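You operate a simulated robot arm through the tools that you are given. There is no shell and no other tool. Be economical: measure what you need, move in short steps, check, and stop when the job is done.

Carry out the task below with a simulated two-armed robot. There is one attempt and no reset: what you move stays moved.

JOB
Carry the tray to the sink in both hands and clear it.
Fine: set it by the paper towel; cold tea down the sink, mug on the drainer, spoon in the sink. Set down upright: mug.

It is judged by the outcome, as a careful person would: the job done as asked, and still so three seconds after it is handed in. It fails if anything else is knocked over, pushed out of place, dropped, spilled or broken. Flat cloth is picked up by pressing the open fingertips on it (5 to 10 N) and closing them slowly along it; thin cloth reads only 2 to 8 mm in the jaws.

ROBOT AND FRAMES
Two 7-joint arms with two-finger parallel grippers on one trunk, on a base that drives. Base frame: it is fixed to the floor where the robot stands at the start and does not move with it; the origin is under the middle of the robot, x ahead of it, y to its left, z up; the surface under the hand at the start is at about z = 910. Units: mm, degrees, N and s.
The left shoulder is at the start at [60, 143, 926], the right one opposite. With the tool pointing down near the work surface each hand reaches from about 260 to 700 mm from the robot's upright axis, wherever it stands, measured 20 degrees to its own side. Places, roughly: cold lever [-400, 1900, 1000]; drainer [-700, 1700, 900]; hot lever [-500, 1900, 1000]; sink [-200, 1700, 800]; spoon (15x3x2 cm) [500, 0, 900]; tray (30x23x8 cm) [500, 0, 900]; worktop by the paper towel [200, 1600, 900]. Payload 1.57 kg a hand.
The tool frame of a hand sits at the grasp point between the pads (the TCP): z along the fingers, y along the line on which they close. The tips reach 30 mm beyond it. Largest opening 110 mm; finger width 24, thickness 12; the body of the gripper, 48 by 112 mm, starts 78 mm behind the TCP.
Orientation is that of the tool frame in the base frame, as a unit quaternion [x, y, z, w]. With the fingers straight down and closing along the base's y, the tool's x points along the base's -x, its y along +y and its z along -z.

CONTROLS
- The arms move only by the tool nudge_tool. It takes "left_moves", "right_moves" or both (then of equal length, played together; a hand with none holds still); each is text: rows parted by semicolons, each of 7 numbers parted by spaces: the shift along the tool's x, y, z in m, then the turn, a rotation vector about the tool's x, y, z in degrees, then the gripper command, from -1 (shut) to 1 (fully open), values between in proportion. In form: tx ty tz rx ry rz claw; .... A call has 1 to 10 rows; each row is the pose to reach, as a shift and turn from the pose commanded when the call began, along the tool's axes at that moment. Each row takes 0.2 s and may step no farther than 50 mm and 8.6 degrees from the row before; otherwise, or with a gripper value out of range, the whole call is refused. Where a pose cannot be reached the arm comes as near as it can. A force on the tool above 40 N (or 10 N above the force at the start of the call, whichever is more), or a blocked arm, ends the call early, and 0.2 s more pass. The fingers move at their own pace (about 45 mm/s each) and stop on an object; they squeeze with about 42 N. The grip force told is the motor's: it shows also when the fingers shut on nothing. Time passes only in rows, and 0.2 s behind the last, so rows that repeat a pose let the fingers close. The reply holds the time, the measured pose of the TCP, the force on the tool along the base axes, the opening and the grip force, in the units named above and with some noise, with the torque about the TCP (base axes, N m) and any sound that the robot's microphone picked up, and new pictures: "views" is both (left out), scene, wrist or none (wrist: the cameras of the hands that moved).
- Cameras (640 x 400 px; columns grow to the right, rows downward): "scene" is now at [50.3, 10.7, 1538.5]; the picture's right is [0.14, -0.99, 0.00], its down [-0.71, -0.10, -0.70] and it looks along [0.69, 0.10, -0.71] (base axes); focal length 253 px, centre (320, 200). "left" rides on the left gripper at [70, -16, -141] in its tool frame; the picture's right is [0.23, 0.97, 0.00], its down [-0.86, 0.20, -0.48] and it looks along [-0.47, 0.11, 0.88] (tool axes); focal length 222 px, centre (320, 200). "right" rides on the right gripper at [70, 16, -141] in its tool frame; the picture's right is [-0.23, 0.97, 0.00], its down [-0.86, -0.20, -0.48] and it looks along [-0.47, -0.11, 0.88] (tool axes); focal length 222 px, centre (320, 200). There is no depth. A picture from a camera that has moved, and an enlarged one, comes with that camera's place and axes in the base frame and with its lens.
- lift_body(by): slides the trunk up (or, below 0, down) by that many mm; the arms and the scene camera ride with it, the base frame stays. It gives what a move gives, with no picture.
- base_move(legs): drives the robot by 1 to 6 legs, each [ahead, left, turn to the left] in mm, mm and degrees, along the robot's own axes; the way and the turn of a leg run together, so that a leg with both is an arc; at most 1500 mm and 180 degrees a leg. The arms and the cameras ride along, it lands a little off, and it stops where it bumps. It gives what a move gives, and a new picture of the scene camera.
- aim_head(pan, tilt): turns the head with the scene camera to pan (to the left, within 86 degrees either way) and tilt (down, from -29 to 69), counted from straight ahead of the robot. It gives what a move gives, and a new picture of the scene camera.
- enlarge(camera, box): a new picture of the part [left, top, right, bottom] of that camera's present view, enlarged. No time passes.
- hand_in(): hands the job in; it is judged then, once.

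Go step by step. Nothing tells you exact positions but the pictures and the camera data: compare them with the known pose of the tool, close in by small moves and look again before you grip or let go. The budget is 120 turns and 260 pictures, counting those below and the enlarged ones. Unless the task says otherwise, let go and move clear before handing in, and close with one line.

The tools are called as a command line: name --argument value ..., lists and objects as JSON in quotes. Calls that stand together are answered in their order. nudge_tool: Moves the arms, as the interface text tells. Its arguments: {"type":"object","properties":{"left_moves":{"type":"string"},"right_moves":{"type":"string"},"views":{"type":"string","enum":["both","scene","wrist","none"]}},"required":[]} The other tools are called the same way: lift_body (by) slides the trunk up or down; base_move (legs) drives the base; aim_head (pan, tilt) turns the head that bears the scene camera; enlarge (camera, box) takes an enlarged picture of a part of a camera's view; hand_in () hands the job in.

At the start:

```text
time_s: 0.0
left_tcp_pos: [588.9, 247.2, 1000.1]
left_ee_rot: [-0.001, 1.0, 0.0, 0.0]
left_ft_force: [0.9, 0.3, -0.1]
left_ft_torque: [0.0, 0.01, -0.02]
left_opening: 110.3
left_grip_force: 0.0
right_tcp_pos: [599.9, -193.5, 1000.1]
right_ee_rot: [0.0, 1.0, 0.0, -0.001]
right_ft_force: [-1.0, -0.5, -0.4]
right_ft_torque: [0.06, -0.05, 0.02]
right_opening: 110.1
right_grip_force: 0.0
trunk travel left (down, up): [-525.0, 65.0]
robot x, y, heading: [1.7, 1.1, -0.1]
head pan, tilt: [8.0, 45.6]
```

scene: 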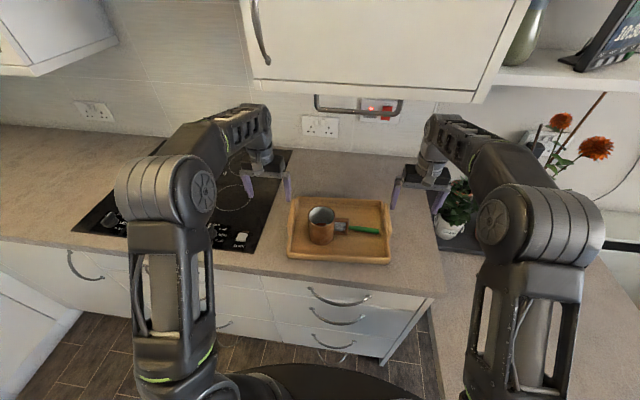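
right: 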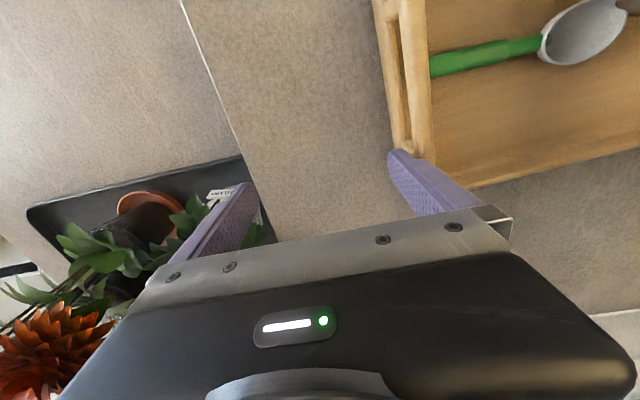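
left: 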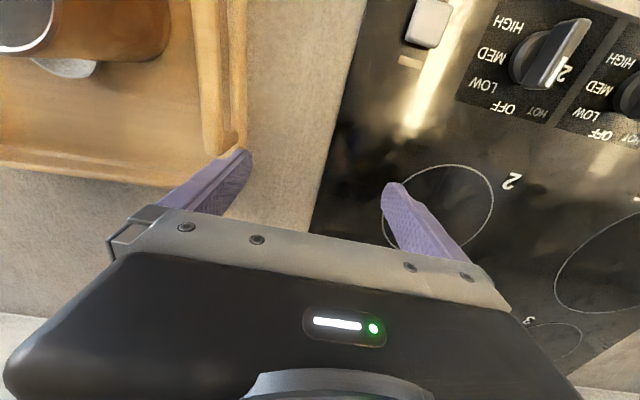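

The tray with the mug and a green-handled spoon is between the hands. I'll look closely at the tray first.

enlarge --camera "scene" --box '[230, 150, 450, 288]'

enlarge --camera "left" --box '[0, 0, 320, 200]'

aim_head --pan 80 --tilt 30

```text
2.90 times, centred on (340, 219) of scene
camera zoom: at [50.3, 10.7, 1538.5], right [0.14, -0.99, 0.0], down [-0.71, -0.1, -0.7], along [0.69, 0.1, -0.71], focal length 734 px, centre (262, 145)
```

zoom: 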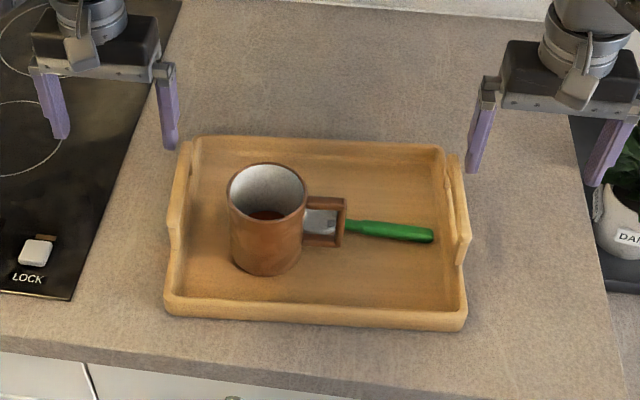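

```text
2.00 times, centred on (160, 100) of left
camera zoom: at [517.4, 230.9, 1141.8], right [-0.23, 0.97, 0.0], down [0.86, 0.2, 0.48], along [0.47, 0.11, -0.88], focal length 444 px, centre (640, 400)
```

zoom: 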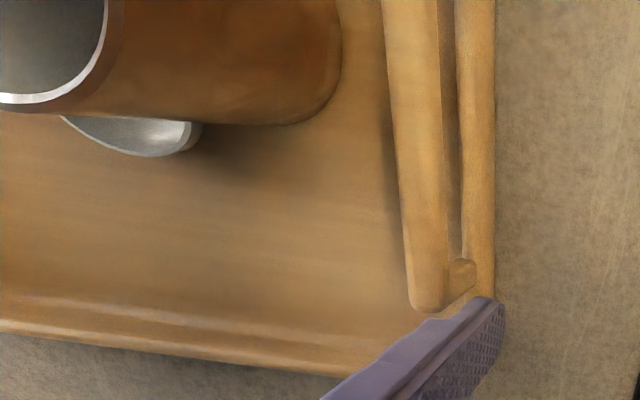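

```text
time_s: 1.4
left_tcp_pos: [588.9, 247.4, 1000.3]
left_ee_rot: [0.001, 1.0, 0.001, 0.001]
left_ft_force: [0.1, 0.5, -0.2]
left_ft_torque: [0.05, 0.01, 0.01]
left_opening: 110.1
left_grip_force: 0.1
right_tcp_pos: [598.2, -193.6, 999.3]
right_ee_rot: [0.0, 1.0, 0.0, -0.001]
right_ft_force: [-0.8, 1.2, -0.5]
right_ft_torque: [0.0, 0.01, 0.0]
right_opening: 109.9
right_grip_force: 0.1
trunk travel left (down, up): [-525.0, 65.0]
robot x, y, heading: [0.5, -1.5, -0.1]
head pan, tilt: [80.0, 30.0]
camera scene: at [-14.0, 88.5, 1561.8], right [0.98, -0.17, 0.0], down [-0.09, -0.49, -0.87], along [0.15, 0.85, -0.5], focal length 253 px, centre (320, 200)
```

scene: 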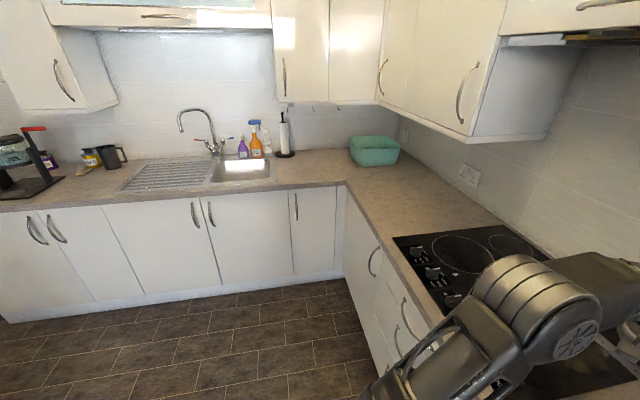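

The wooden tray has a raised handle at each end, yawed about 5° CCW. I'll hover both hands above the handles and look down.

nudge_tool --left_moves "0 0 -0.045 0 0 0 1; 0.025 -0.03 -0.05 0 0 -2 1; 0.05 -0.06 -0.05 0 0 -4 1; 0.071 -0.085 -0.05 0 0 -5 1; 0.071 -0.085 -0.05 0 0 -5 1" --right_moves "0 0 -0.045 0 0 0 1; 0.025 0.03 -0.05 0 0 -2 1; 0.05 0.06 -0.05 0 0 -4 1; 0.065 0.08 -0.05 0 0 -5 1; 0.065 0.08 -0.05 0 0 -5 1" --views "wrist"

aim_head --pan 0 --tilt 50

enlarge --camera "scene" --box '[220, 130, 440, 268]'

```text
time_s: 2.6
left_tcp_pos: [517.4, 162.5, 1052.1]
left_ee_rot: [-0.044, 0.999, 0.0, -0.001]
left_ft_force: [0.1, 0.3, -0.1]
left_ft_torque: [-0.02, 0.02, -0.01]
left_opening: 110.1
left_grip_force: 0.0
right_tcp_pos: [534.5, -113.6, 1051.1]
right_ee_rot: [-0.044, 0.999, 0.0, 0.0]
right_ft_force: [0.1, -1.1, -0.6]
right_ft_torque: [-0.02, 0.01, 0.03]
right_opening: 109.9
right_grip_force: 0.1
trunk travel left (down, up): [-525.0, 65.0]
robot x, y, heading: [1.6, -0.8, 0.1]
head pan, tilt: [80.0, 30.0]
camera right: at [463.1, -106.1, 1192.0], right [0.14, 0.99, 0.0], down [0.87, -0.12, 0.48], along [0.47, -0.07, -0.88], focal length 222 px, centre (320, 200)
camera left: at [447.7, 139.8, 1194.1], right [-0.31, 0.95, 0.0], down [0.83, 0.27, 0.48], along [0.45, 0.15, -0.88], focal length 222 px, centre (320, 200)
```

right: 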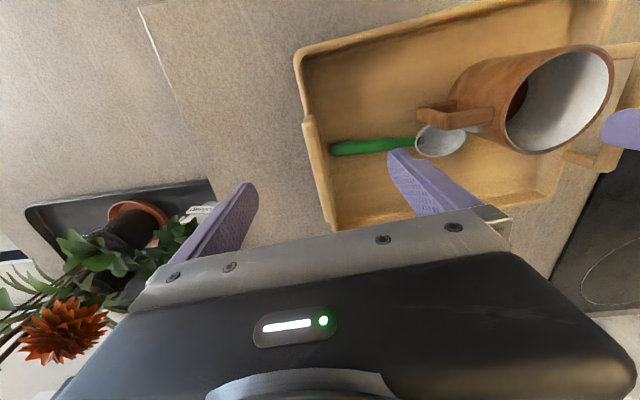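
left: 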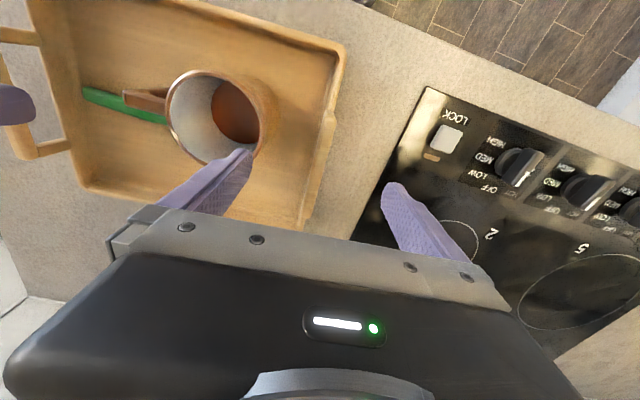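

```text
time_s: 4.2
left_tcp_pos: [518.2, 162.9, 1051.9]
left_ee_rot: [-0.044, 0.999, 0.001, 0.0]
left_ft_force: [0.8, -0.5, 0.1]
left_ft_torque: [-0.03, -0.04, -0.02]
left_opening: 109.9
left_grip_force: 0.0
right_tcp_pos: [534.8, -114.6, 1050.6]
right_ee_rot: [-0.044, 0.999, 0.001, 0.0]
right_ft_force: [0.3, 0.0, -1.0]
right_ft_torque: [0.01, -0.02, 0.0]
right_opening: 110.0
right_grip_force: 0.0
trunk travel left (down, up): [-525.0, 65.0]
robot x, y, heading: [-4.2, 1.8, 0.3]
head pan, tilt: [0.0, 50.0]
camera scene: at [47.2, -0.5, 1532.3], right [0.0, -1.0, 0.0], down [-0.77, 0.0, -0.64], along [0.64, 0.0, -0.77], focal length 253 px, centre (320, 200)
```

scene: 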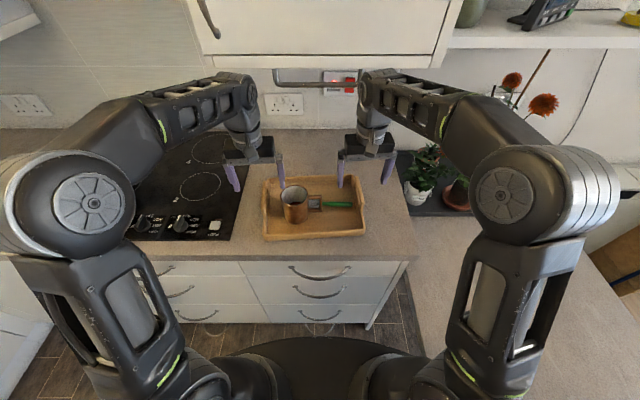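

```text
2.90 times, centred on (330, 199) of scene
camera zoom: at [47.2, -0.5, 1532.3], right [0.0, -1.0, 0.0], down [-0.77, 0.0, -0.64], along [0.64, 0.0, -0.77], focal length 734 px, centre (291, 203)
```

zoom: 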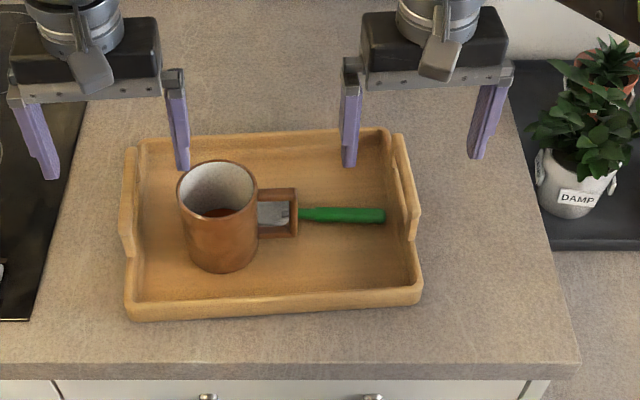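

Triangulating, the handles lie at about y=162 and y=-117 with a top near z≈980. I'll narrow the jaws to ~60 mm, so the inner finger clears the mug, and descend.

nudge_tool --left_moves "0 0 0 0 0 0 0.09; 0 0 0 0 0 0 0.09; 0 0 0 0 0 0 0.09; 0 0 0 0 0 0 0.09; 0 0 0.03 0 0 0 0.09; 0 0 0.05 0 0 0 0.09" --right_moves "0 -0.002 0 0 0 0 0.09; 0 -0.002 0 0 0 0 0.09; 0 -0.002 0 0 0 0 0.09; 0 -0.002 0 0 0 0 0.09; 0 -0.002 0.03 0 0 0 0.09; 0 -0.002 0.05 0 0 0 0.09" --views "both"

enlarge --camera "scene" --box '[220, 130, 440, 268]'

```text
time_s: 5.6
left_tcp_pos: [517.5, 163.5, 1001.3]
left_ee_rot: [-0.043, 0.999, 0.0, 0.0]
left_ft_force: [0.3, 0.2, 0.4]
left_ft_torque: [0.0, 0.0, 0.0]
left_opening: 59.8
left_grip_force: 0.1
right_tcp_pos: [533.2, -115.4, 1000.1]
right_ee_rot: [-0.044, 0.999, 0.001, 0.0]
right_ft_force: [1.0, -0.4, 0.5]
right_ft_torque: [-0.01, 0.04, -0.01]
right_opening: 60.0
right_grip_force: 0.1
trunk travel left (down, up): [-525.0, 65.0]
robot x, y, heading: [2.4, 2.2, 0.1]
head pan, tilt: [0.0, 50.0]
camera scene: at [47.3, -0.5, 1532.4], right [0.0, -1.0, 0.0], down [-0.77, 0.0, -0.64], along [0.64, 0.0, -0.77], focal length 253 px, centre (320, 200)
camera right: at [462.5, -106.7, 1141.3], right [0.14, 0.99, 0.0], down [0.87, -0.12, 0.48], along [0.47, -0.07, -0.88], focal length 222 px, centre (320, 200)
camera left: at [447.1, 140.5, 1142.8], right [-0.31, 0.95, 0.0], down [0.83, 0.27, 0.48], along [0.45, 0.15, -0.88], focal length 222 px, centre (320, 200)
```

scene: 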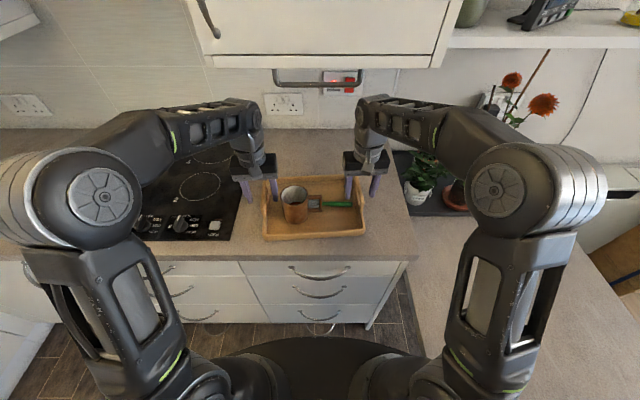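
right: 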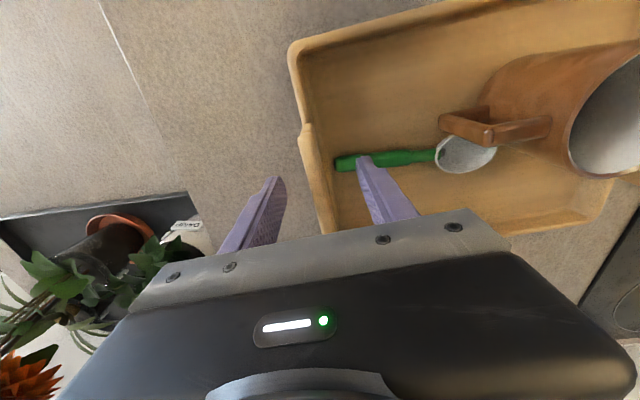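
left: 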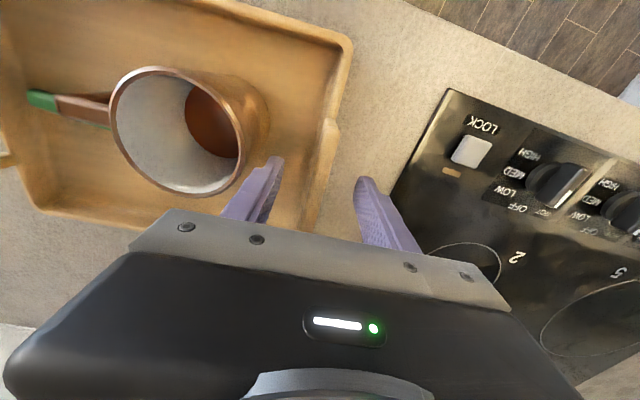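

```text
2.90 times, centred on (330, 199) of scene
camera zoom: at [47.3, -0.5, 1532.4], right [0.0, -1.0, 0.0], down [-0.77, 0.0, -0.64], along [0.64, 0.0, -0.77], focal length 734 px, centre (291, 203)
```

zoom: 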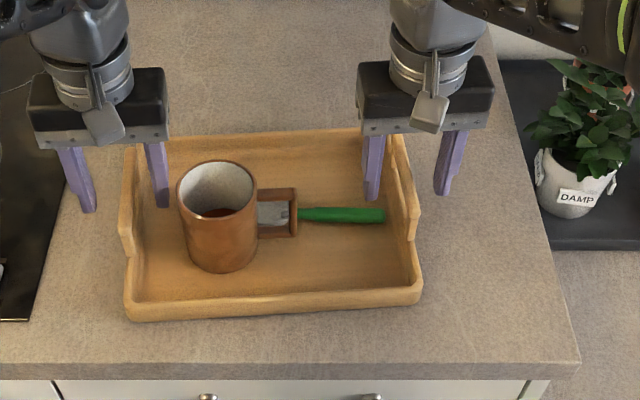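

The spoon's handle end lies right under the right inner finger, so I'll shift that hand 27 mm farther ahead, then descend astride the handles.

nudge_tool --left_moves "0 0 0 0 0 0 0.09; 0 0 0.015 0 0 0 0.09; 0 0 0.029 0 0 0 0.09; 0 0 0.029 0 0 0 0.09" --right_moves "-0.027 0 0 0 0 0 0.09; -0.027 0 0.015 0 0 0 0.09; -0.027 0 0.029 0 0 0 0.09; -0.027 0 0.029 0 0 0 0.09" --views "wrist"

enlarge --camera "scene" --box '[240, 150, 400, 250]'

```text
time_s: 6.6
left_tcp_pos: [517.0, 162.3, 971.3]
left_ee_rot: [-0.043, 0.999, 0.0, 0.0]
left_ft_force: [-0.2, -0.4, 0.3]
left_ft_torque: [0.04, -0.01, 0.0]
left_opening: 60.0
left_grip_force: 0.1
right_tcp_pos: [561.0, -112.5, 971.6]
right_ee_rot: [-0.044, 0.999, 0.0, 0.0]
right_ft_force: [0.0, -0.4, 0.8]
right_ft_torque: [0.05, -0.04, 0.03]
right_opening: 60.0
right_grip_force: 0.0
trunk travel left (down, up): [-525.0, 65.0]
robot x, y, heading: [2.7, 3.6, -0.1]
head pan, tilt: [0.0, 50.0]
camera right: at [490.9, -104.6, 1113.1], right [0.14, 0.99, 0.0], down [0.87, -0.12, 0.48], along [0.47, -0.07, -0.88], focal length 222 px, centre (320, 200)
camera left: at [447.5, 140.0, 1113.2], right [-0.31, 0.95, 0.0], down [0.83, 0.27, 0.48], along [0.45, 0.15, -0.88], focal length 222 px, centre (320, 200)
```

right: 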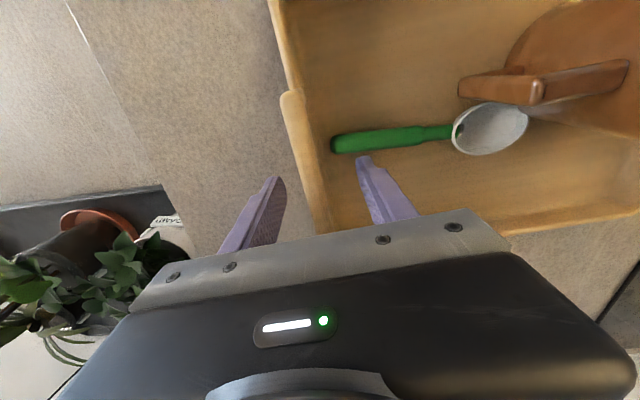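
left: 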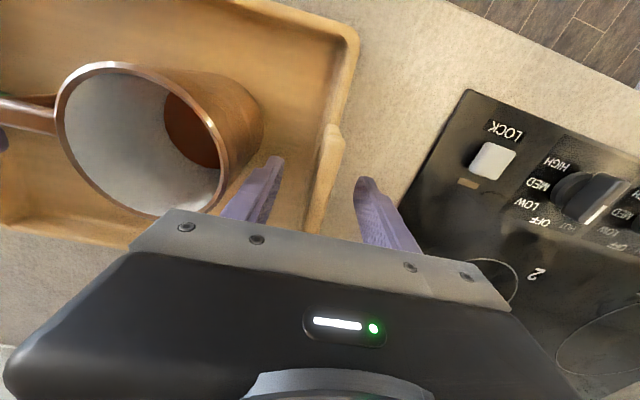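

```text
4.00 times, centred on (320, 200) of scene
camera zoom: at [46.9, -0.6, 1532.4], right [0.0, -1.0, 0.0], down [-0.77, 0.0, -0.64], along [0.64, 0.0, -0.77], focal length 1013 px, centre (320, 200)
```

zoom: 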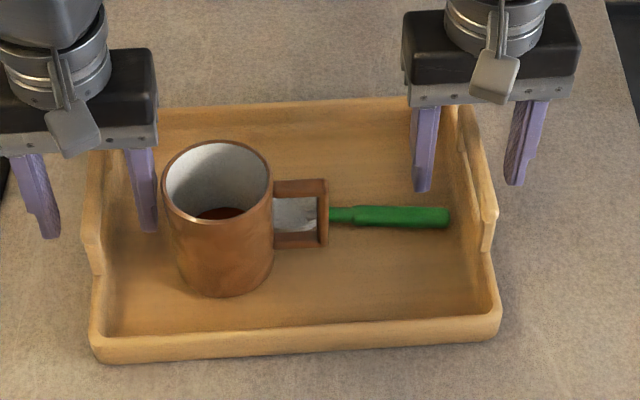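

Both jaws straddle the handles. I'll close them.

nudge_tool --left_moves "0 0 0 0 0 0 -0.4; 0 0 0 0 0 0 -0.7; 0 0 0 0 0 0 -1; 0 0 0 0 0 0 -1; 0 0 0 0 0 0 -1" --right_moves "0 0 0 0 0 0 -0.4; 0 0 0 0 0 0 -0.7; 0 0 0 0 0 0 -1; 0 0 0 0 0 0 -1; 0 0 0 0 0 0 -1" --views "wrist"

enlarge --camera "scene" --box '[240, 150, 400, 250]'

```text
time_s: 7.8
left_tcp_pos: [518.4, 162.5, 971.3]
left_ee_rot: [-0.043, 0.999, 0.0, 0.0]
left_ft_force: [-3.4, 4.0, 0.6]
left_ft_torque: [-0.05, -0.47, -0.71]
left_opening: 13.0
left_grip_force: 29.8
right_tcp_pos: [562.3, -113.9, 972.2]
right_ee_rot: [-0.043, 0.999, 0.0, 0.0]
right_ft_force: [3.7, -6.7, 0.4]
right_ft_torque: [0.0, 0.46, -0.65]
right_opening: 13.0
right_grip_force: 29.8
trunk travel left (down, up): [-525.0, 65.0]
robot x, y, heading: [-1.9, 0.7, -0.3]
head pan, tilt: [0.0, 50.0]
camera right: at [491.4, -105.8, 1113.2], right [0.14, 0.99, 0.0], down [0.87, -0.13, 0.48], along [0.47, -0.07, -0.88], focal length 222 px, centre (320, 200)
camera left: at [447.7, 140.0, 1113.3], right [-0.31, 0.95, 0.0], down [0.84, 0.27, 0.48], along [0.45, 0.15, -0.88], focal length 222 px, centre (320, 200)
```

right: 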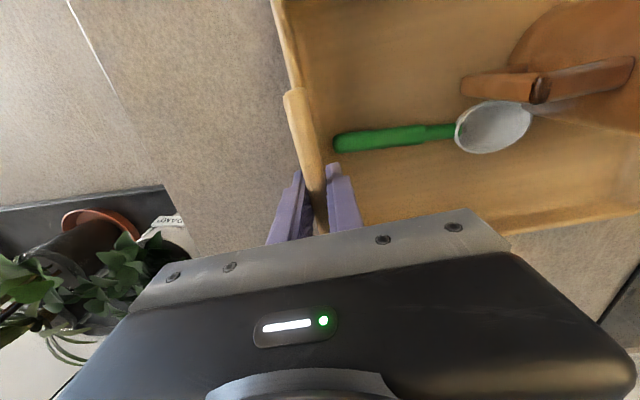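
left: 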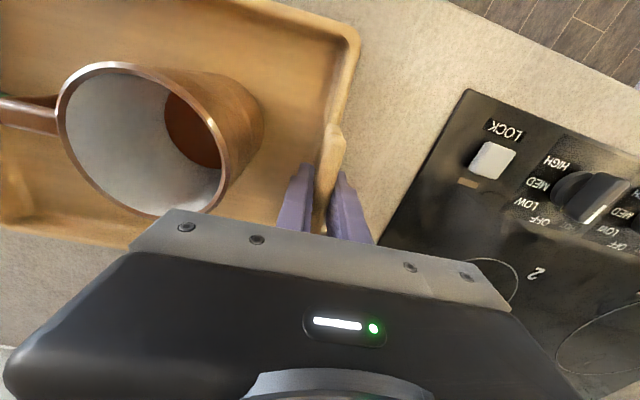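

```text
4.00 times, centred on (320, 200) of scene
camera zoom: at [47.2, -1.1, 1532.3], right [0.0, -1.0, 0.0], down [-0.77, 0.0, -0.64], along [0.64, 0.0, -0.77], focal length 1013 px, centre (320, 200)
```

zoom: 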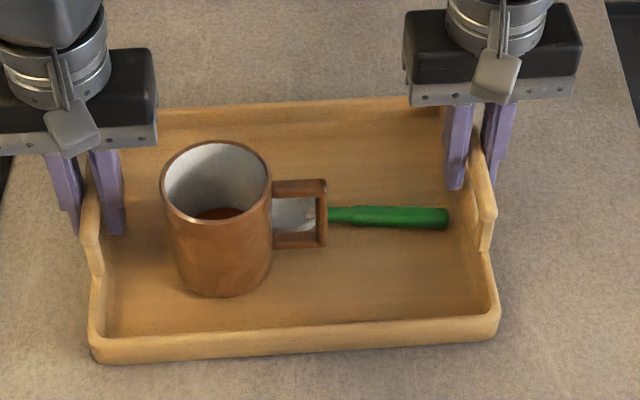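

Both hands hold the 13 mm handles. I'll lift with the trunk so the tray stays level.

lift_body --by 15

enlarge --camera "scene" --box '[240, 150, 400, 250]'

```text
time_s: 8.4
left_tcp_pos: [517.1, 163.1, 985.5]
left_ee_rot: [-0.044, 0.999, 0.001, -0.001]
left_ft_force: [-6.3, 7.4, -4.1]
left_ft_torque: [-0.11, -0.43, -0.69]
left_opening: 12.7
left_grip_force: 29.6
right_tcp_pos: [562.7, -113.4, 985.7]
right_ee_rot: [-0.045, 0.999, 0.0, 0.0]
right_ft_force: [5.5, -8.2, -4.2]
right_ft_torque: [0.03, 0.33, -0.71]
right_opening: 12.9
right_grip_force: 30.0
trunk travel left (down, up): [-540.0, 50.0]
robot x, y, heading: [-1.4, 3.7, -0.1]
head pan, tilt: [0.0, 50.0]
```

```text
4.00 times, centred on (320, 200) of scene
camera zoom: at [48.4, -0.4, 1547.2], right [0.0, -1.0, 0.0], down [-0.77, 0.0, -0.64], along [0.64, 0.0, -0.77], focal length 1013 px, centre (320, 200)
```

zoom: 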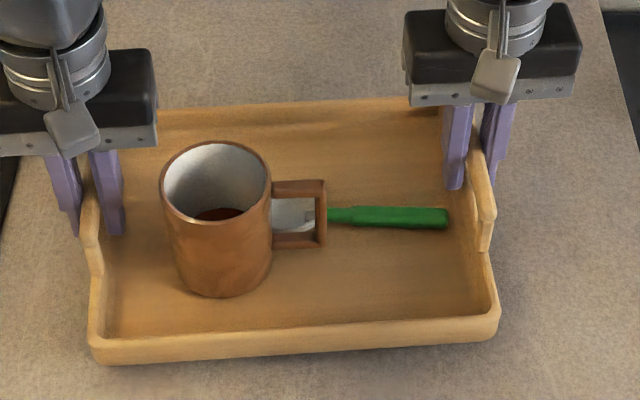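

The load is shared (~4 N each) and level. I'll raise it more, then look around before driving.

lift_body --by 45

aim_head --pan 86 --tilt 50

aim_head --pan -86 --tilt 45

```text
time_s: 9.3
left_tcp_pos: [518.4, 163.9, 1029.6]
left_ee_rot: [-0.043, 0.999, 0.001, -0.001]
left_ft_force: [-6.6, 10.8, -3.9]
left_ft_torque: [-0.18, 0.28, -0.67]
left_opening: 12.9
left_grip_force: 29.8
right_tcp_pos: [562.6, -113.5, 1030.9]
right_ee_rot: [-0.044, 0.999, 0.0, 0.001]
right_ft_force: [8.1, -11.2, -3.6]
right_ft_torque: [0.01, -0.4, -0.74]
right_opening: 13.1
right_grip_force: 30.0
trunk travel left (down, up): [-585.0, 5.0]
robot x, y, heading: [-1.6, -0.7, 0.1]
head pan, tilt: [0.0, 50.0]
```

```text
time_s: 10.9
left_tcp_pos: [517.9, 163.5, 1029.9]
left_ee_rot: [-0.044, 0.999, 0.002, 0.0]
left_ft_force: [-7.9, 16.6, -4.8]
left_ft_torque: [-0.17, 0.09, -0.69]
left_opening: 12.9
left_grip_force: 30.1
right_tcp_pos: [561.7, -113.9, 1031.8]
right_ee_rot: [-0.043, 0.999, -0.001, -0.001]
right_ft_force: [6.9, -16.8, -3.7]
right_ft_torque: [0.13, -0.21, -0.74]
right_opening: 13.0
right_grip_force: 29.6
trunk travel left (down, up): [-585.0, 5.0]
robot x, y, heading: [-1.2, 1.7, -0.1]
head pan, tilt: [85.9, 50.0]
camera scene: at [-23.6, 76.3, 1592.3], right [1.0, -0.07, 0.0], down [-0.06, -0.76, -0.64], along [0.05, 0.64, -0.77], focal length 253 px, centre (320, 200)
```

scene: 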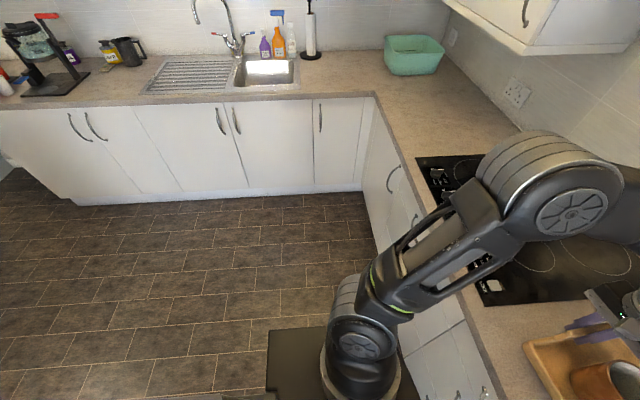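

```text
time_s: 13.5
left_tcp_pos: [517.9, 163.0, 1030.5]
left_ee_rot: [-0.044, 0.999, 0.0, -0.001]
left_ft_force: [-7.0, 19.1, -4.9]
left_ft_torque: [-0.19, -0.22, -0.61]
left_opening: 13.0
left_grip_force: 29.4
right_tcp_pos: [564.1, -115.3, 1032.1]
right_ee_rot: [-0.043, 0.999, -0.001, 0.0]
right_ft_force: [7.3, -19.0, -3.3]
right_ft_torque: [0.13, 0.09, -0.73]
right_opening: 13.1
right_grip_force: 29.5
trunk travel left (down, up): [-585.0, 5.0]
robot x, y, heading: [0.7, -3.9, -0.2]
head pan, tilt: [-85.9, 45.0]
camera scene: at [-23.3, -81.6, 1599.2], right [-1.0, -0.07, 0.0], down [-0.05, 0.71, -0.71], along [0.05, -0.71, -0.71], focal length 253 px, centre (320, 200)
```

scene: 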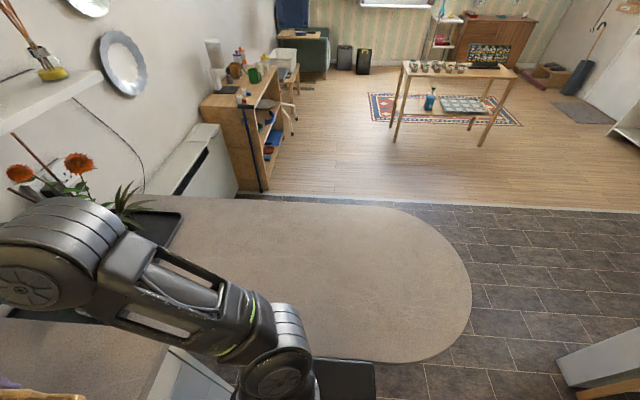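

The path to the sink area looks free. The lateral squeeze on the tray is climbing to 19 N, so I'll relieve it by spreading the hands 1 mm each.

nudge_tool --left_moves "0 0.001 0 0 0 0 -1; 0 0.001 0 0 0 0 -1" --right_moves "0 -0.001 0 0 0 0 -1; 0 -0.001 0 0 0 0 -1" --views "none"

aim_head --pan 0 --tilt 55

```text
time_s: 14.1
left_tcp_pos: [517.3, 162.1, 1031.7]
left_ee_rot: [-0.043, 0.999, -0.001, -0.001]
left_ft_force: [-7.0, 11.1, -4.2]
left_ft_torque: [-0.18, 0.1, -0.61]
left_opening: 12.6
left_grip_force: 29.9
right_tcp_pos: [561.5, -113.9, 1032.2]
right_ee_rot: [-0.044, 0.999, 0.001, 0.0]
right_ft_force: [7.1, -12.4, -4.5]
right_ft_torque: [0.06, -0.2, -0.75]
right_opening: 13.0
right_grip_force: 29.7
trunk travel left (down, up): [-585.0, 5.0]
robot x, y, heading: [-3.7, -2.8, -0.1]
head pan, tilt: [-85.9, 45.0]
```

```text
time_s: 15.7
left_tcp_pos: [516.7, 163.6, 1032.2]
left_ee_rot: [-0.043, 0.999, 0.0, 0.0]
left_ft_force: [-6.4, 1.5, -5.0]
left_ft_torque: [-0.02, 0.02, -0.72]
left_opening: 13.0
left_grip_force: 29.7
right_tcp_pos: [561.8, -113.5, 1031.9]
right_ee_rot: [-0.044, 0.999, 0.001, 0.0]
right_ft_force: [5.5, -2.1, -3.0]
right_ft_torque: [0.0, -0.15, -0.69]
right_opening: 12.9
right_grip_force: 29.7
trunk travel left (down, up): [-585.0, 5.0]
robot x, y, heading: [-2.2, -0.6, 0.0]
head pan, tilt: [0.0, 55.0]
camera scene: at [43.0, -0.6, 1585.8], right [0.0, -1.0, 0.0], down [-0.82, 0.0, -0.57], along [0.57, 0.0, -0.82], focal length 253 px, centre (320, 200)
```

scene: 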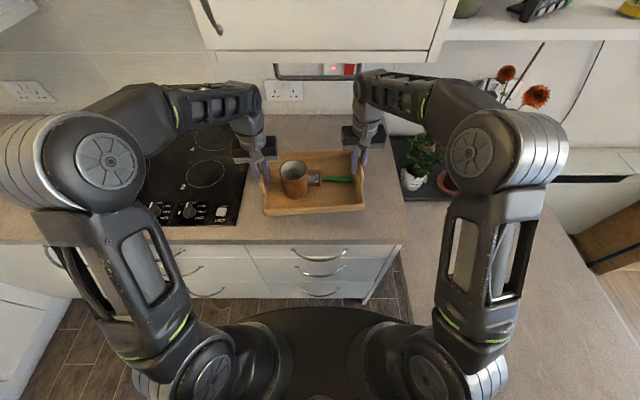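

Forces are relaxed now. I'll back away so that the tray clears the counter, then go left.

base_move --legs '[[-200, 0, 0]]'

```text
time_s: 17.3
left_tcp_pos: [316.5, 163.3, 1032.5]
left_ee_rot: [-0.043, 0.999, 0.0, 0.0]
left_ft_force: [-4.7, -4.6, -5.0]
left_ft_torque: [0.05, -0.17, -0.66]
left_opening: 12.6
left_grip_force: 29.9
right_tcp_pos: [361.6, -113.4, 1031.7]
right_ee_rot: [-0.044, 0.999, 0.001, 0.0]
right_ft_force: [2.7, 4.0, -2.5]
right_ft_torque: [-0.01, 0.01, -0.73]
right_opening: 12.9
right_grip_force: 30.0
trunk travel left (down, up): [-585.0, 5.0]
robot x, y, heading: [-201.6, 1.2, -0.0]
head pan, tilt: [0.0, 55.0]
camera scene: at [-158.6, -0.5, 1585.8], right [0.0, -1.0, 0.0], down [-0.82, 0.0, -0.57], along [0.57, 0.0, -0.82], focal length 253 px, centre (320, 200)
```

scene: 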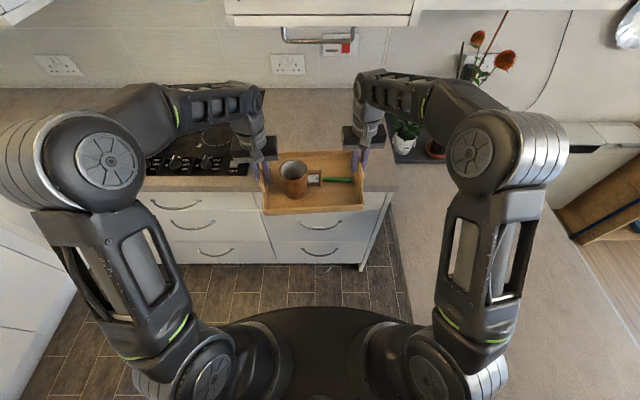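

Steady. Backing a bit more and sliding left.

base_move --legs '[[-150, 0, 0], [0, 600, 0]]'

```text
time_s: 21.6
left_tcp_pos: [171.0, 760.9, 1031.9]
left_ee_rot: [-0.04, 0.999, -0.001, 0.001]
left_ft_force: [-4.8, -0.3, -4.3]
left_ft_torque: [0.06, -0.23, -0.64]
left_opening: 12.9
left_grip_force: 29.9
right_tcp_pos: [212.8, 484.0, 1032.1]
right_ee_rot: [-0.04, 0.999, -0.001, 0.0]
right_ft_force: [5.0, 1.3, -4.1]
right_ft_torque: [-0.05, 0.14, -0.79]
right_opening: 13.1
right_grip_force: 30.0
trunk travel left (down, up): [-585.0, 5.0]
robot x, y, heading: [-349.5, 601.8, -0.5]
head pan, tilt: [0.0, 55.0]
camera scene: at [-305.1, 600.5, 1585.8], right [-0.01, -1.0, 0.0], down [-0.82, 0.01, -0.57], along [0.57, 0.0, -0.82], focal length 253 px, centre (320, 200)
```

scene: 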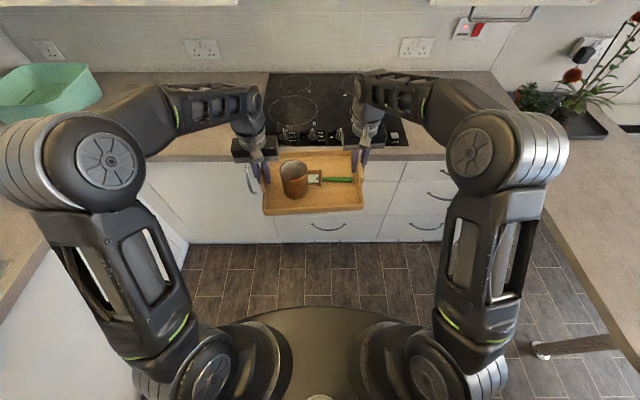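

Now I'll turn left to face the sink counter.

base_move --legs '[[0, 0, 45], [0, 0, 45]]'

```text
time_s: 26.1
left_tcp_pos: [-492.5, 1124.3, 1030.7]
left_ee_rot: [0.724, -0.69, 0.0, 0.0]
left_ft_force: [0.8, -4.4, -5.3]
left_ft_torque: [0.17, 0.08, -0.58]
left_opening: 12.8
left_grip_force: 29.5
right_tcp_pos: [-214.0, 1158.4, 1032.9]
right_ee_rot: [0.724, -0.69, 0.0, -0.001]
right_ft_force: [-0.7, 5.1, -4.0]
right_ft_torque: [-0.1, -0.04, -0.7]
right_opening: 13.0
right_grip_force: 29.7
trunk travel left (down, up): [-585.0, 5.0]
robot x, y, heading: [-345.8, 600.9, 87.8]
head pan, tilt: [0.0, 55.0]
camera scene: at [-346.9, 643.0, 1585.8], right [1.0, -0.04, 0.0], down [-0.03, -0.82, -0.57], along [0.02, 0.57, -0.82], focal length 253 px, centre (320, 200)
```

scene: 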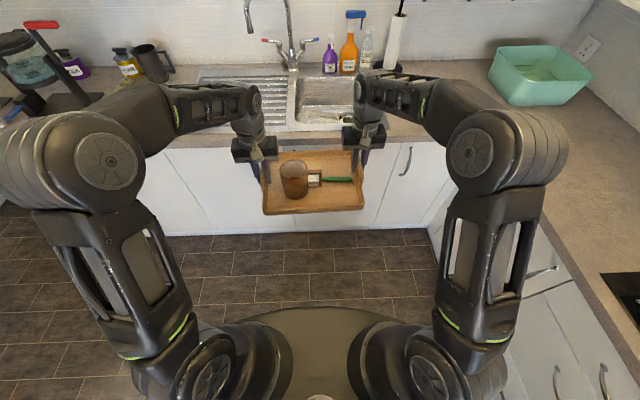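

Facing the sink counter: sink right edge x≈-40, paper towel at ~[30,1900], clear worktop x 0..500. I'll slide right and move up to it.

base_move --legs '[[0, -340, 0], [250, 0, -8]]'

```text
time_s: 29.8
left_tcp_pos: [-49.0, 1376.6, 1030.1]
left_ee_rot: [-0.675, 0.738, 0.0, 0.0]
left_ft_force: [0.8, -4.9, -4.6]
left_ft_torque: [0.02, 0.07, -0.69]
left_opening: 12.7
left_grip_force: 29.9
right_tcp_pos: [232.9, 1371.3, 1029.8]
right_ee_rot: [-0.676, 0.737, 0.0, -0.001]
right_ft_force: [-0.1, 4.6, -3.7]
right_ft_torque: [0.09, 0.0, -0.73]
right_opening: 13.1
right_grip_force: 29.8
trunk travel left (down, up): [-585.0, 5.0]
robot x, y, heading: [18.6, 833.5, 79.9]
head pan, tilt: [0.0, 55.0]
camera scene: at [30.5, 879.9, 1585.7], right [0.98, -0.17, 0.0], down [-0.14, -0.81, -0.57], along [0.1, 0.56, -0.82], focal length 253 px, centre (320, 200)
```

scene: 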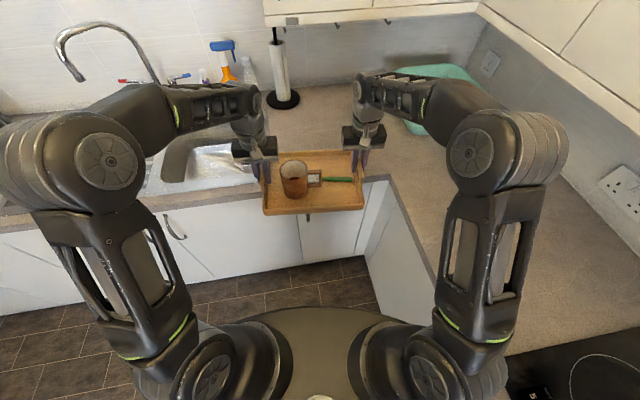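

The tray is approaching the counter, and the clear spot is in front of the paper towel. I'll go ahead with a slight left slide to keep the base off the right-hand cabinets.

base_move --legs '[[215, 25, 0]]'

```text
time_s: 31.4
left_tcp_pos: [-36.0, 1590.7, 1030.6]
left_ee_rot: [-0.675, 0.738, -0.001, -0.001]
left_ft_force: [0.4, -5.2, -4.5]
left_ft_torque: [-0.24, 0.08, -0.57]
left_opening: 12.6
left_grip_force: 29.8
right_tcp_pos: [246.2, 1586.9, 1030.7]
right_ee_rot: [-0.675, 0.738, -0.001, -0.001]
right_ft_force: [0.0, 5.3, -4.0]
right_ft_torque: [0.29, -0.04, -0.75]
right_opening: 13.1
right_grip_force: 29.4
trunk travel left (down, up): [-585.0, 5.0]
robot x, y, heading: [36.0, 1052.1, 79.9]
head pan, tilt: [0.0, 55.0]
camera scene: at [43.2, 1095.0, 1585.7], right [0.98, -0.17, 0.0], down [-0.14, -0.81, -0.57], along [0.1, 0.56, -0.82], focal length 253 px, centre (320, 200)
```

scene: 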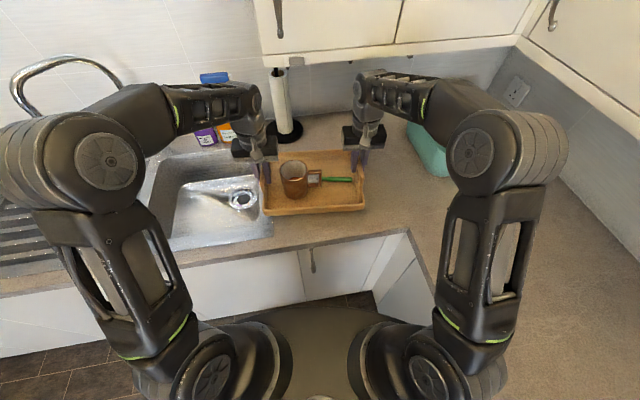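

I'll shift both hands together ~85 mm to the right, gently.

nudge_tool --left_moves "0 -0.006 0 0 0 0 -1; 0 -0.018 0 0 0 0 -1; 0 -0.032 0 0 0 0 -1; 0 -0.046 0 0 0 0 -1; 0 -0.06 0 0 0 0 -1; 0 -0.072 0 0 0 0 -1; 0 -0.08 0 0 0 0 -1; 0 -0.085 0 0 0 0 -1; 0 -0.085 0 0 0 0 -1" --right_moves "0 -0.006 0 0 0 0 -1; 0 -0.018 0 0 0 0 -1; 0 -0.032 0 0 0 0 -1; 0 -0.046 0 0 0 0 -1; 0 -0.06 0 0 0 0 -1; 0 -0.072 0 0 0 0 -1; 0 -0.08 0 0 0 0 -1; 0 -0.085 0 0 0 0 -1; 0 -0.085 0 0 0 0 -1" --views "scene"

```text
time_s: 33.4
left_tcp_pos: [49.7, 1582.7, 1030.7]
left_ee_rot: [-0.674, 0.739, -0.001, 0.0]
left_ft_force: [-2.3, -4.9, -4.2]
left_ft_torque: [-0.25, -0.05, -0.5]
left_opening: 12.8
left_grip_force: 29.9
right_tcp_pos: [331.4, 1578.7, 1031.0]
right_ee_rot: [-0.675, 0.738, 0.0, 0.0]
right_ft_force: [2.1, 4.3, -4.9]
right_ft_torque: [0.3, -0.11, -0.74]
right_opening: 13.0
right_grip_force: 29.3
trunk travel left (down, up): [-585.0, 5.0]
robot x, y, heading: [36.7, 1054.2, 79.9]
head pan, tilt: [0.0, 55.0]
camera scene: at [43.1, 1093.5, 1585.8], right [0.98, -0.17, 0.0], down [-0.14, -0.81, -0.57], along [0.1, 0.56, -0.82], focal length 253 px, centre (320, 200)
```

scene: 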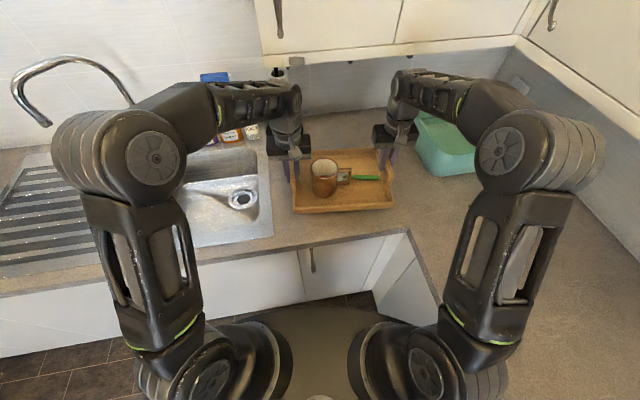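

Clear spot beneath. Lowering with the trunk.

lift_body --by -50

enlarge --camera "scene" --box '[240, 120, 440, 245]'

lift_body --by -6

```text
time_s: 34.4
left_tcp_pos: [48.5, 1582.4, 980.2]
left_ee_rot: [-0.675, 0.738, 0.0, 0.0]
left_ft_force: [-4.1, -4.6, -4.7]
left_ft_torque: [-0.14, 0.0, -0.46]
left_opening: 12.8
left_grip_force: 29.9
right_tcp_pos: [329.5, 1577.4, 981.4]
right_ee_rot: [-0.675, 0.738, 0.0, 0.0]
right_ft_force: [3.7, 3.6, -4.3]
right_ft_torque: [0.24, -0.04, -0.73]
right_opening: 13.0
right_grip_force: 30.1
trunk travel left (down, up): [-535.0, 55.0]
robot x, y, heading: [35.3, 1050.0, 80.0]
head pan, tilt: [0.0, 55.0]
```

```text
3.20 times, centred on (340, 182) of scene
camera zoom: at [43.2, 1093.2, 1535.8], right [0.98, -0.17, 0.0], down [-0.14, -0.81, -0.57], along [0.1, 0.56, -0.82], focal length 811 px, centre (256, 256)
```

zoom: 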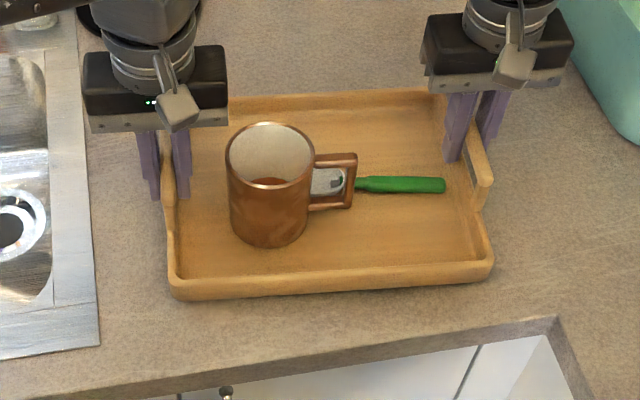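

```text
time_s: 34.9
left_tcp_pos: [50.1, 1581.7, 974.7]
left_ee_rot: [-0.674, 0.738, -0.001, 0.0]
left_ft_force: [-4.9, -3.5, -4.0]
left_ft_torque: [-0.05, -0.01, -0.48]
left_opening: 12.6
left_grip_force: 29.8
right_tcp_pos: [331.4, 1577.8, 974.6]
right_ee_rot: [-0.675, 0.738, 0.001, -0.001]
right_ft_force: [3.5, 3.5, -3.1]
right_ft_torque: [0.16, 0.0, -0.75]
right_opening: 12.6
right_grip_force: 29.9
trunk travel left (down, up): [-529.0, 61.0]
robot x, y, heading: [35.1, 1055.0, 79.8]
head pan, tilt: [0.0, 55.0]
```

lift_body --by -3

lift_body --by -1.5

```text
time_s: 35.4
left_tcp_pos: [49.8, 1581.4, 972.1]
left_ee_rot: [-0.675, 0.738, -0.001, 0.0]
left_ft_force: [-4.3, -3.8, -4.9]
left_ft_torque: [0.1, -0.05, -0.46]
left_opening: 12.3
left_grip_force: 29.6
right_tcp_pos: [330.6, 1578.0, 973.3]
right_ee_rot: [-0.675, 0.738, 0.001, -0.001]
right_ft_force: [4.9, 4.4, -3.6]
right_ft_torque: [-0.02, 0.04, -0.71]
right_opening: 12.7
right_grip_force: 30.4
trunk travel left (down, up): [-526.0, 64.0]
robot x, y, heading: [39.4, 1051.8, 79.9]
head pan, tilt: [0.0, 55.0]
```

```text
time_s: 35.9
left_tcp_pos: [50.1, 1582.2, 971.6]
left_ee_rot: [-0.675, 0.738, -0.001, 0.001]
left_ft_force: [-5.8, -0.8, 4.4]
left_ft_torque: [-0.8, 0.07, -0.43]
left_opening: 12.5
left_grip_force: 29.8
right_tcp_pos: [330.3, 1578.3, 971.6]
right_ee_rot: [-0.675, 0.738, 0.001, 0.0]
right_ft_force: [6.3, 5.9, 6.4]
right_ft_torque: [-0.9, 0.18, -0.69]
right_opening: 12.4
right_grip_force: 29.2
trunk travel left (down, up): [-525.0, 65.0]
robot x, y, heading: [35.8, 1050.8, 80.0]
head pan, tilt: [0.0, 55.0]
```

The tray has touched down (force reversed). I'll open the jaws modestly, then rise straight up.

nudge_tool --left_moves "0 0 0 0 0 0 -0.6; 0 0 0 0 0 0 -0.3; 0 0 0 0 0 0 -0.1; 0 0 0 0 0 0 -0.1; 0 0 -0.02 0 0 0 -0.1; 0 0 -0.06 0 0 0 -0.1; 0 0 -0.1 0 0 0 -0.1; 0 0 -0.14 0 0 0 -0.1; 0 0 -0.14 0 0 0 -0.1" --right_moves "0 0 0 0 0 0 -0.6; 0 0 0 0 0 0 -0.3; 0 0 0 0 0 0 -0.1; 0 0 0 0 0 0 -0.1; 0 0 -0.02 0 0 0 -0.1; 0 0 -0.06 0 0 0 -0.1; 0 0 -0.1 0 0 0 -0.1; 0 0 -0.14 0 0 0 -0.1; 0 0 -0.14 0 0 0 -0.1" --views "both"

enlarge --camera "scene" --box '[240, 120, 440, 245]'

```text
time_s: 37.9
left_tcp_pos: [49.3, 1581.9, 1079.7]
left_ee_rot: [-0.674, 0.739, 0.0, -0.001]
left_ft_force: [-0.3, 0.2, 0.3]
left_ft_torque: [0.0, -0.01, -0.04]
left_opening: 49.6
left_grip_force: 0.0
left hand out of reach, approached as far as the arm can: row 8, 9
right_tcp_pos: [329.4, 1577.2, 1073.6]
right_ee_rot: [-0.676, 0.737, 0.001, 0.001]
right_ft_force: [-0.6, -0.1, 0.1]
right_ft_torque: [-0.01, 0.01, -0.02]
right_opening: 49.4
right_grip_force: 0.1
right hand out of reach, approached as far as the arm can: row 8, 9
trunk travel left (down, up): [-525.0, 65.0]
robot x, y, heading: [35.2, 1052.3, 79.8]
head pan, tilt: [0.0, 55.0]
camera scene: at [42.3, 1092.6, 1525.4], right [0.98, -0.17, 0.0], down [-0.14, -0.81, -0.57], along [0.1, 0.56, -0.82], focal length 253 px, centre (320, 200)
camera right: at [305.8, 1507.5, 1214.3], right [-0.95, 0.31, 0.0], down [0.27, 0.83, 0.48], along [0.15, 0.46, -0.88], focal length 222 px, centre (320, 200)
camera left: at [57.4, 1510.5, 1222.3], right [-0.99, -0.14, 0.0], down [-0.12, 0.87, 0.48], along [-0.07, 0.47, -0.88], focal length 222 px, centre (320, 200)
```

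scene: 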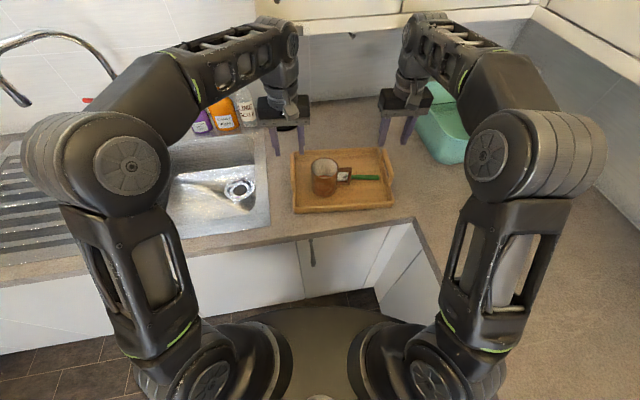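
right: 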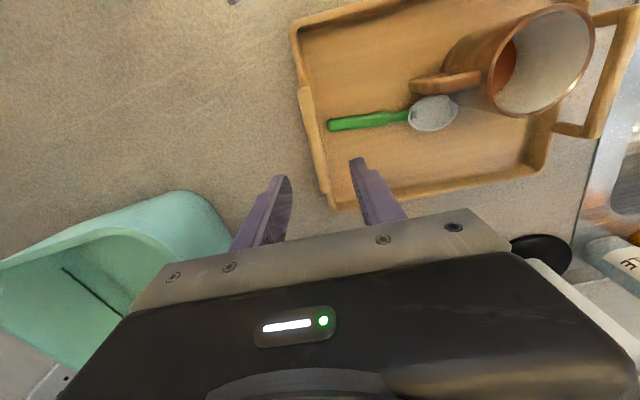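
left: 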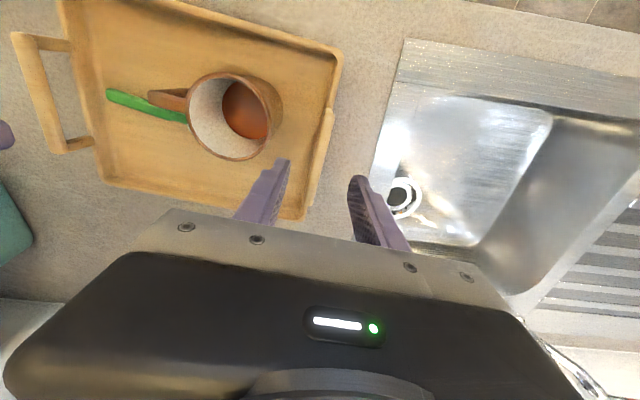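

```text
3.20 times, centred on (340, 182) of scene
camera zoom: at [42.3, 1092.6, 1525.4], right [0.98, -0.17, 0.0], down [-0.14, -0.81, -0.57], along [0.1, 0.56, -0.82], focal length 811 px, centre (256, 256)
```

zoom: 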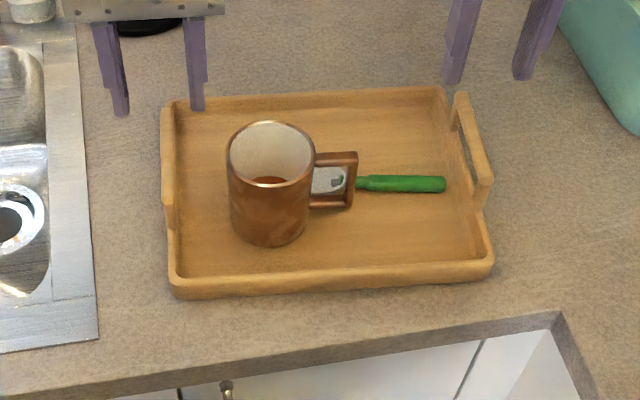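

The tray is set down by the paper towel. The mug stands at about [136,1547], rim z≈1008, handle toward +x. I'll take it with the left hand at 45° from the front-left, so that it can be poured later, and go first to a pre-grasp pose.

nudge_tool --left_moves "0.01 -0.004 0 2.2 -5.3 5.3 0.4; 0.02 -0.009 0 4.4 -10.6 10.6 1; 0.03 -0.013 0 6.6 -16 16 1; 0.04 -0.018 0 8.8 -21.3 21.3 1; 0.05 -0.022 0 11 -26.6 26.6 1; 0.06 -0.026 0.01 13.2 -32 32 1; 0.07 -0.03 0.02 15.4 -37.3 37.3 1; 0.082 -0.035 0.032 17.6 -42.6 42.6 1; 0.082 -0.035 0.032 17.6 -42.6 42.6 1" --views "both"

enlarge --camera "scene" --box '[240, 120, 440, 245]'

```text
time_s: 39.9
left_tcp_pos: [76.8, 1495.9, 1045.5]
left_ee_rot: [-0.315, 0.868, 0.13, 0.36]
left_ft_force: [-0.7, 0.6, 0.2]
left_ft_torque: [0.01, 0.03, 0.04]
left_opening: 110.3
left_grip_force: 0.1
right_tcp_pos: [328.8, 1576.7, 1072.1]
right_ee_rot: [-0.675, 0.738, 0.001, -0.001]
right_ft_force: [-0.5, 0.1, 0.6]
right_ft_torque: [0.02, -0.01, 0.01]
right_opening: 49.6
right_grip_force: 0.0
trunk travel left (down, up): [-525.0, 65.0]
robot x, y, heading: [35.8, 1051.0, 80.1]
head pan, tilt: [0.0, 55.0]
camera scene: at [43.2, 1092.8, 1525.3], right [0.98, -0.17, 0.0], down [-0.14, -0.81, -0.57], along [0.1, 0.56, -0.82], focal length 253 px, centre (320, 200)
camera left: at [-29.7, 1387.6, 1097.2], right [-0.75, 0.64, -0.16], down [0.08, 0.32, 0.94], along [0.66, 0.69, -0.29], focal length 222 px, centre (320, 200)
```

scene: 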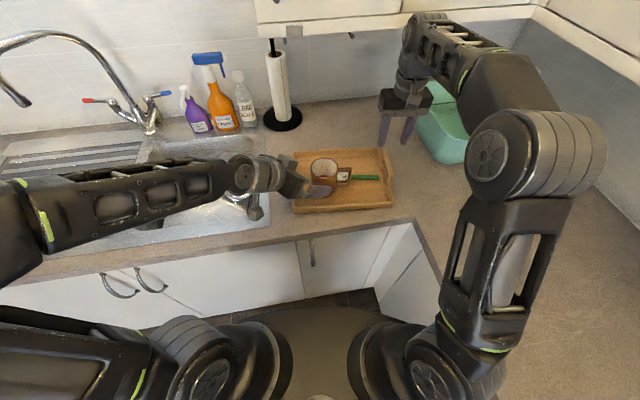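
left: 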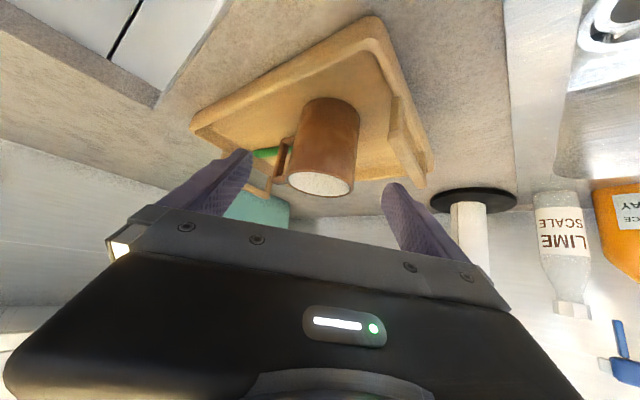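

```text
3.20 times, centred on (340, 182) of scene
camera zoom: at [43.2, 1092.8, 1525.3], right [0.98, -0.17, 0.0], down [-0.14, -0.81, -0.57], along [0.1, 0.56, -0.82], focal length 811 px, centre (256, 256)
```

zoom: 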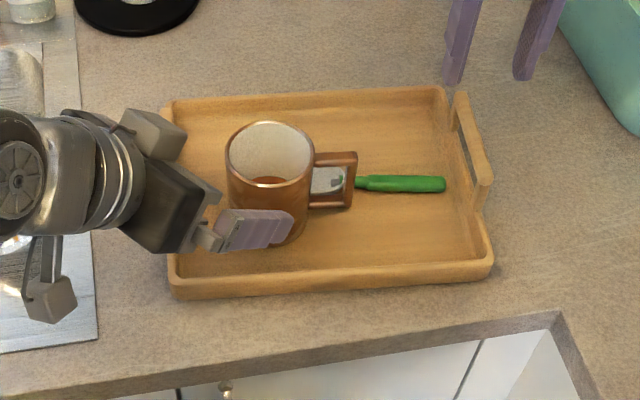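

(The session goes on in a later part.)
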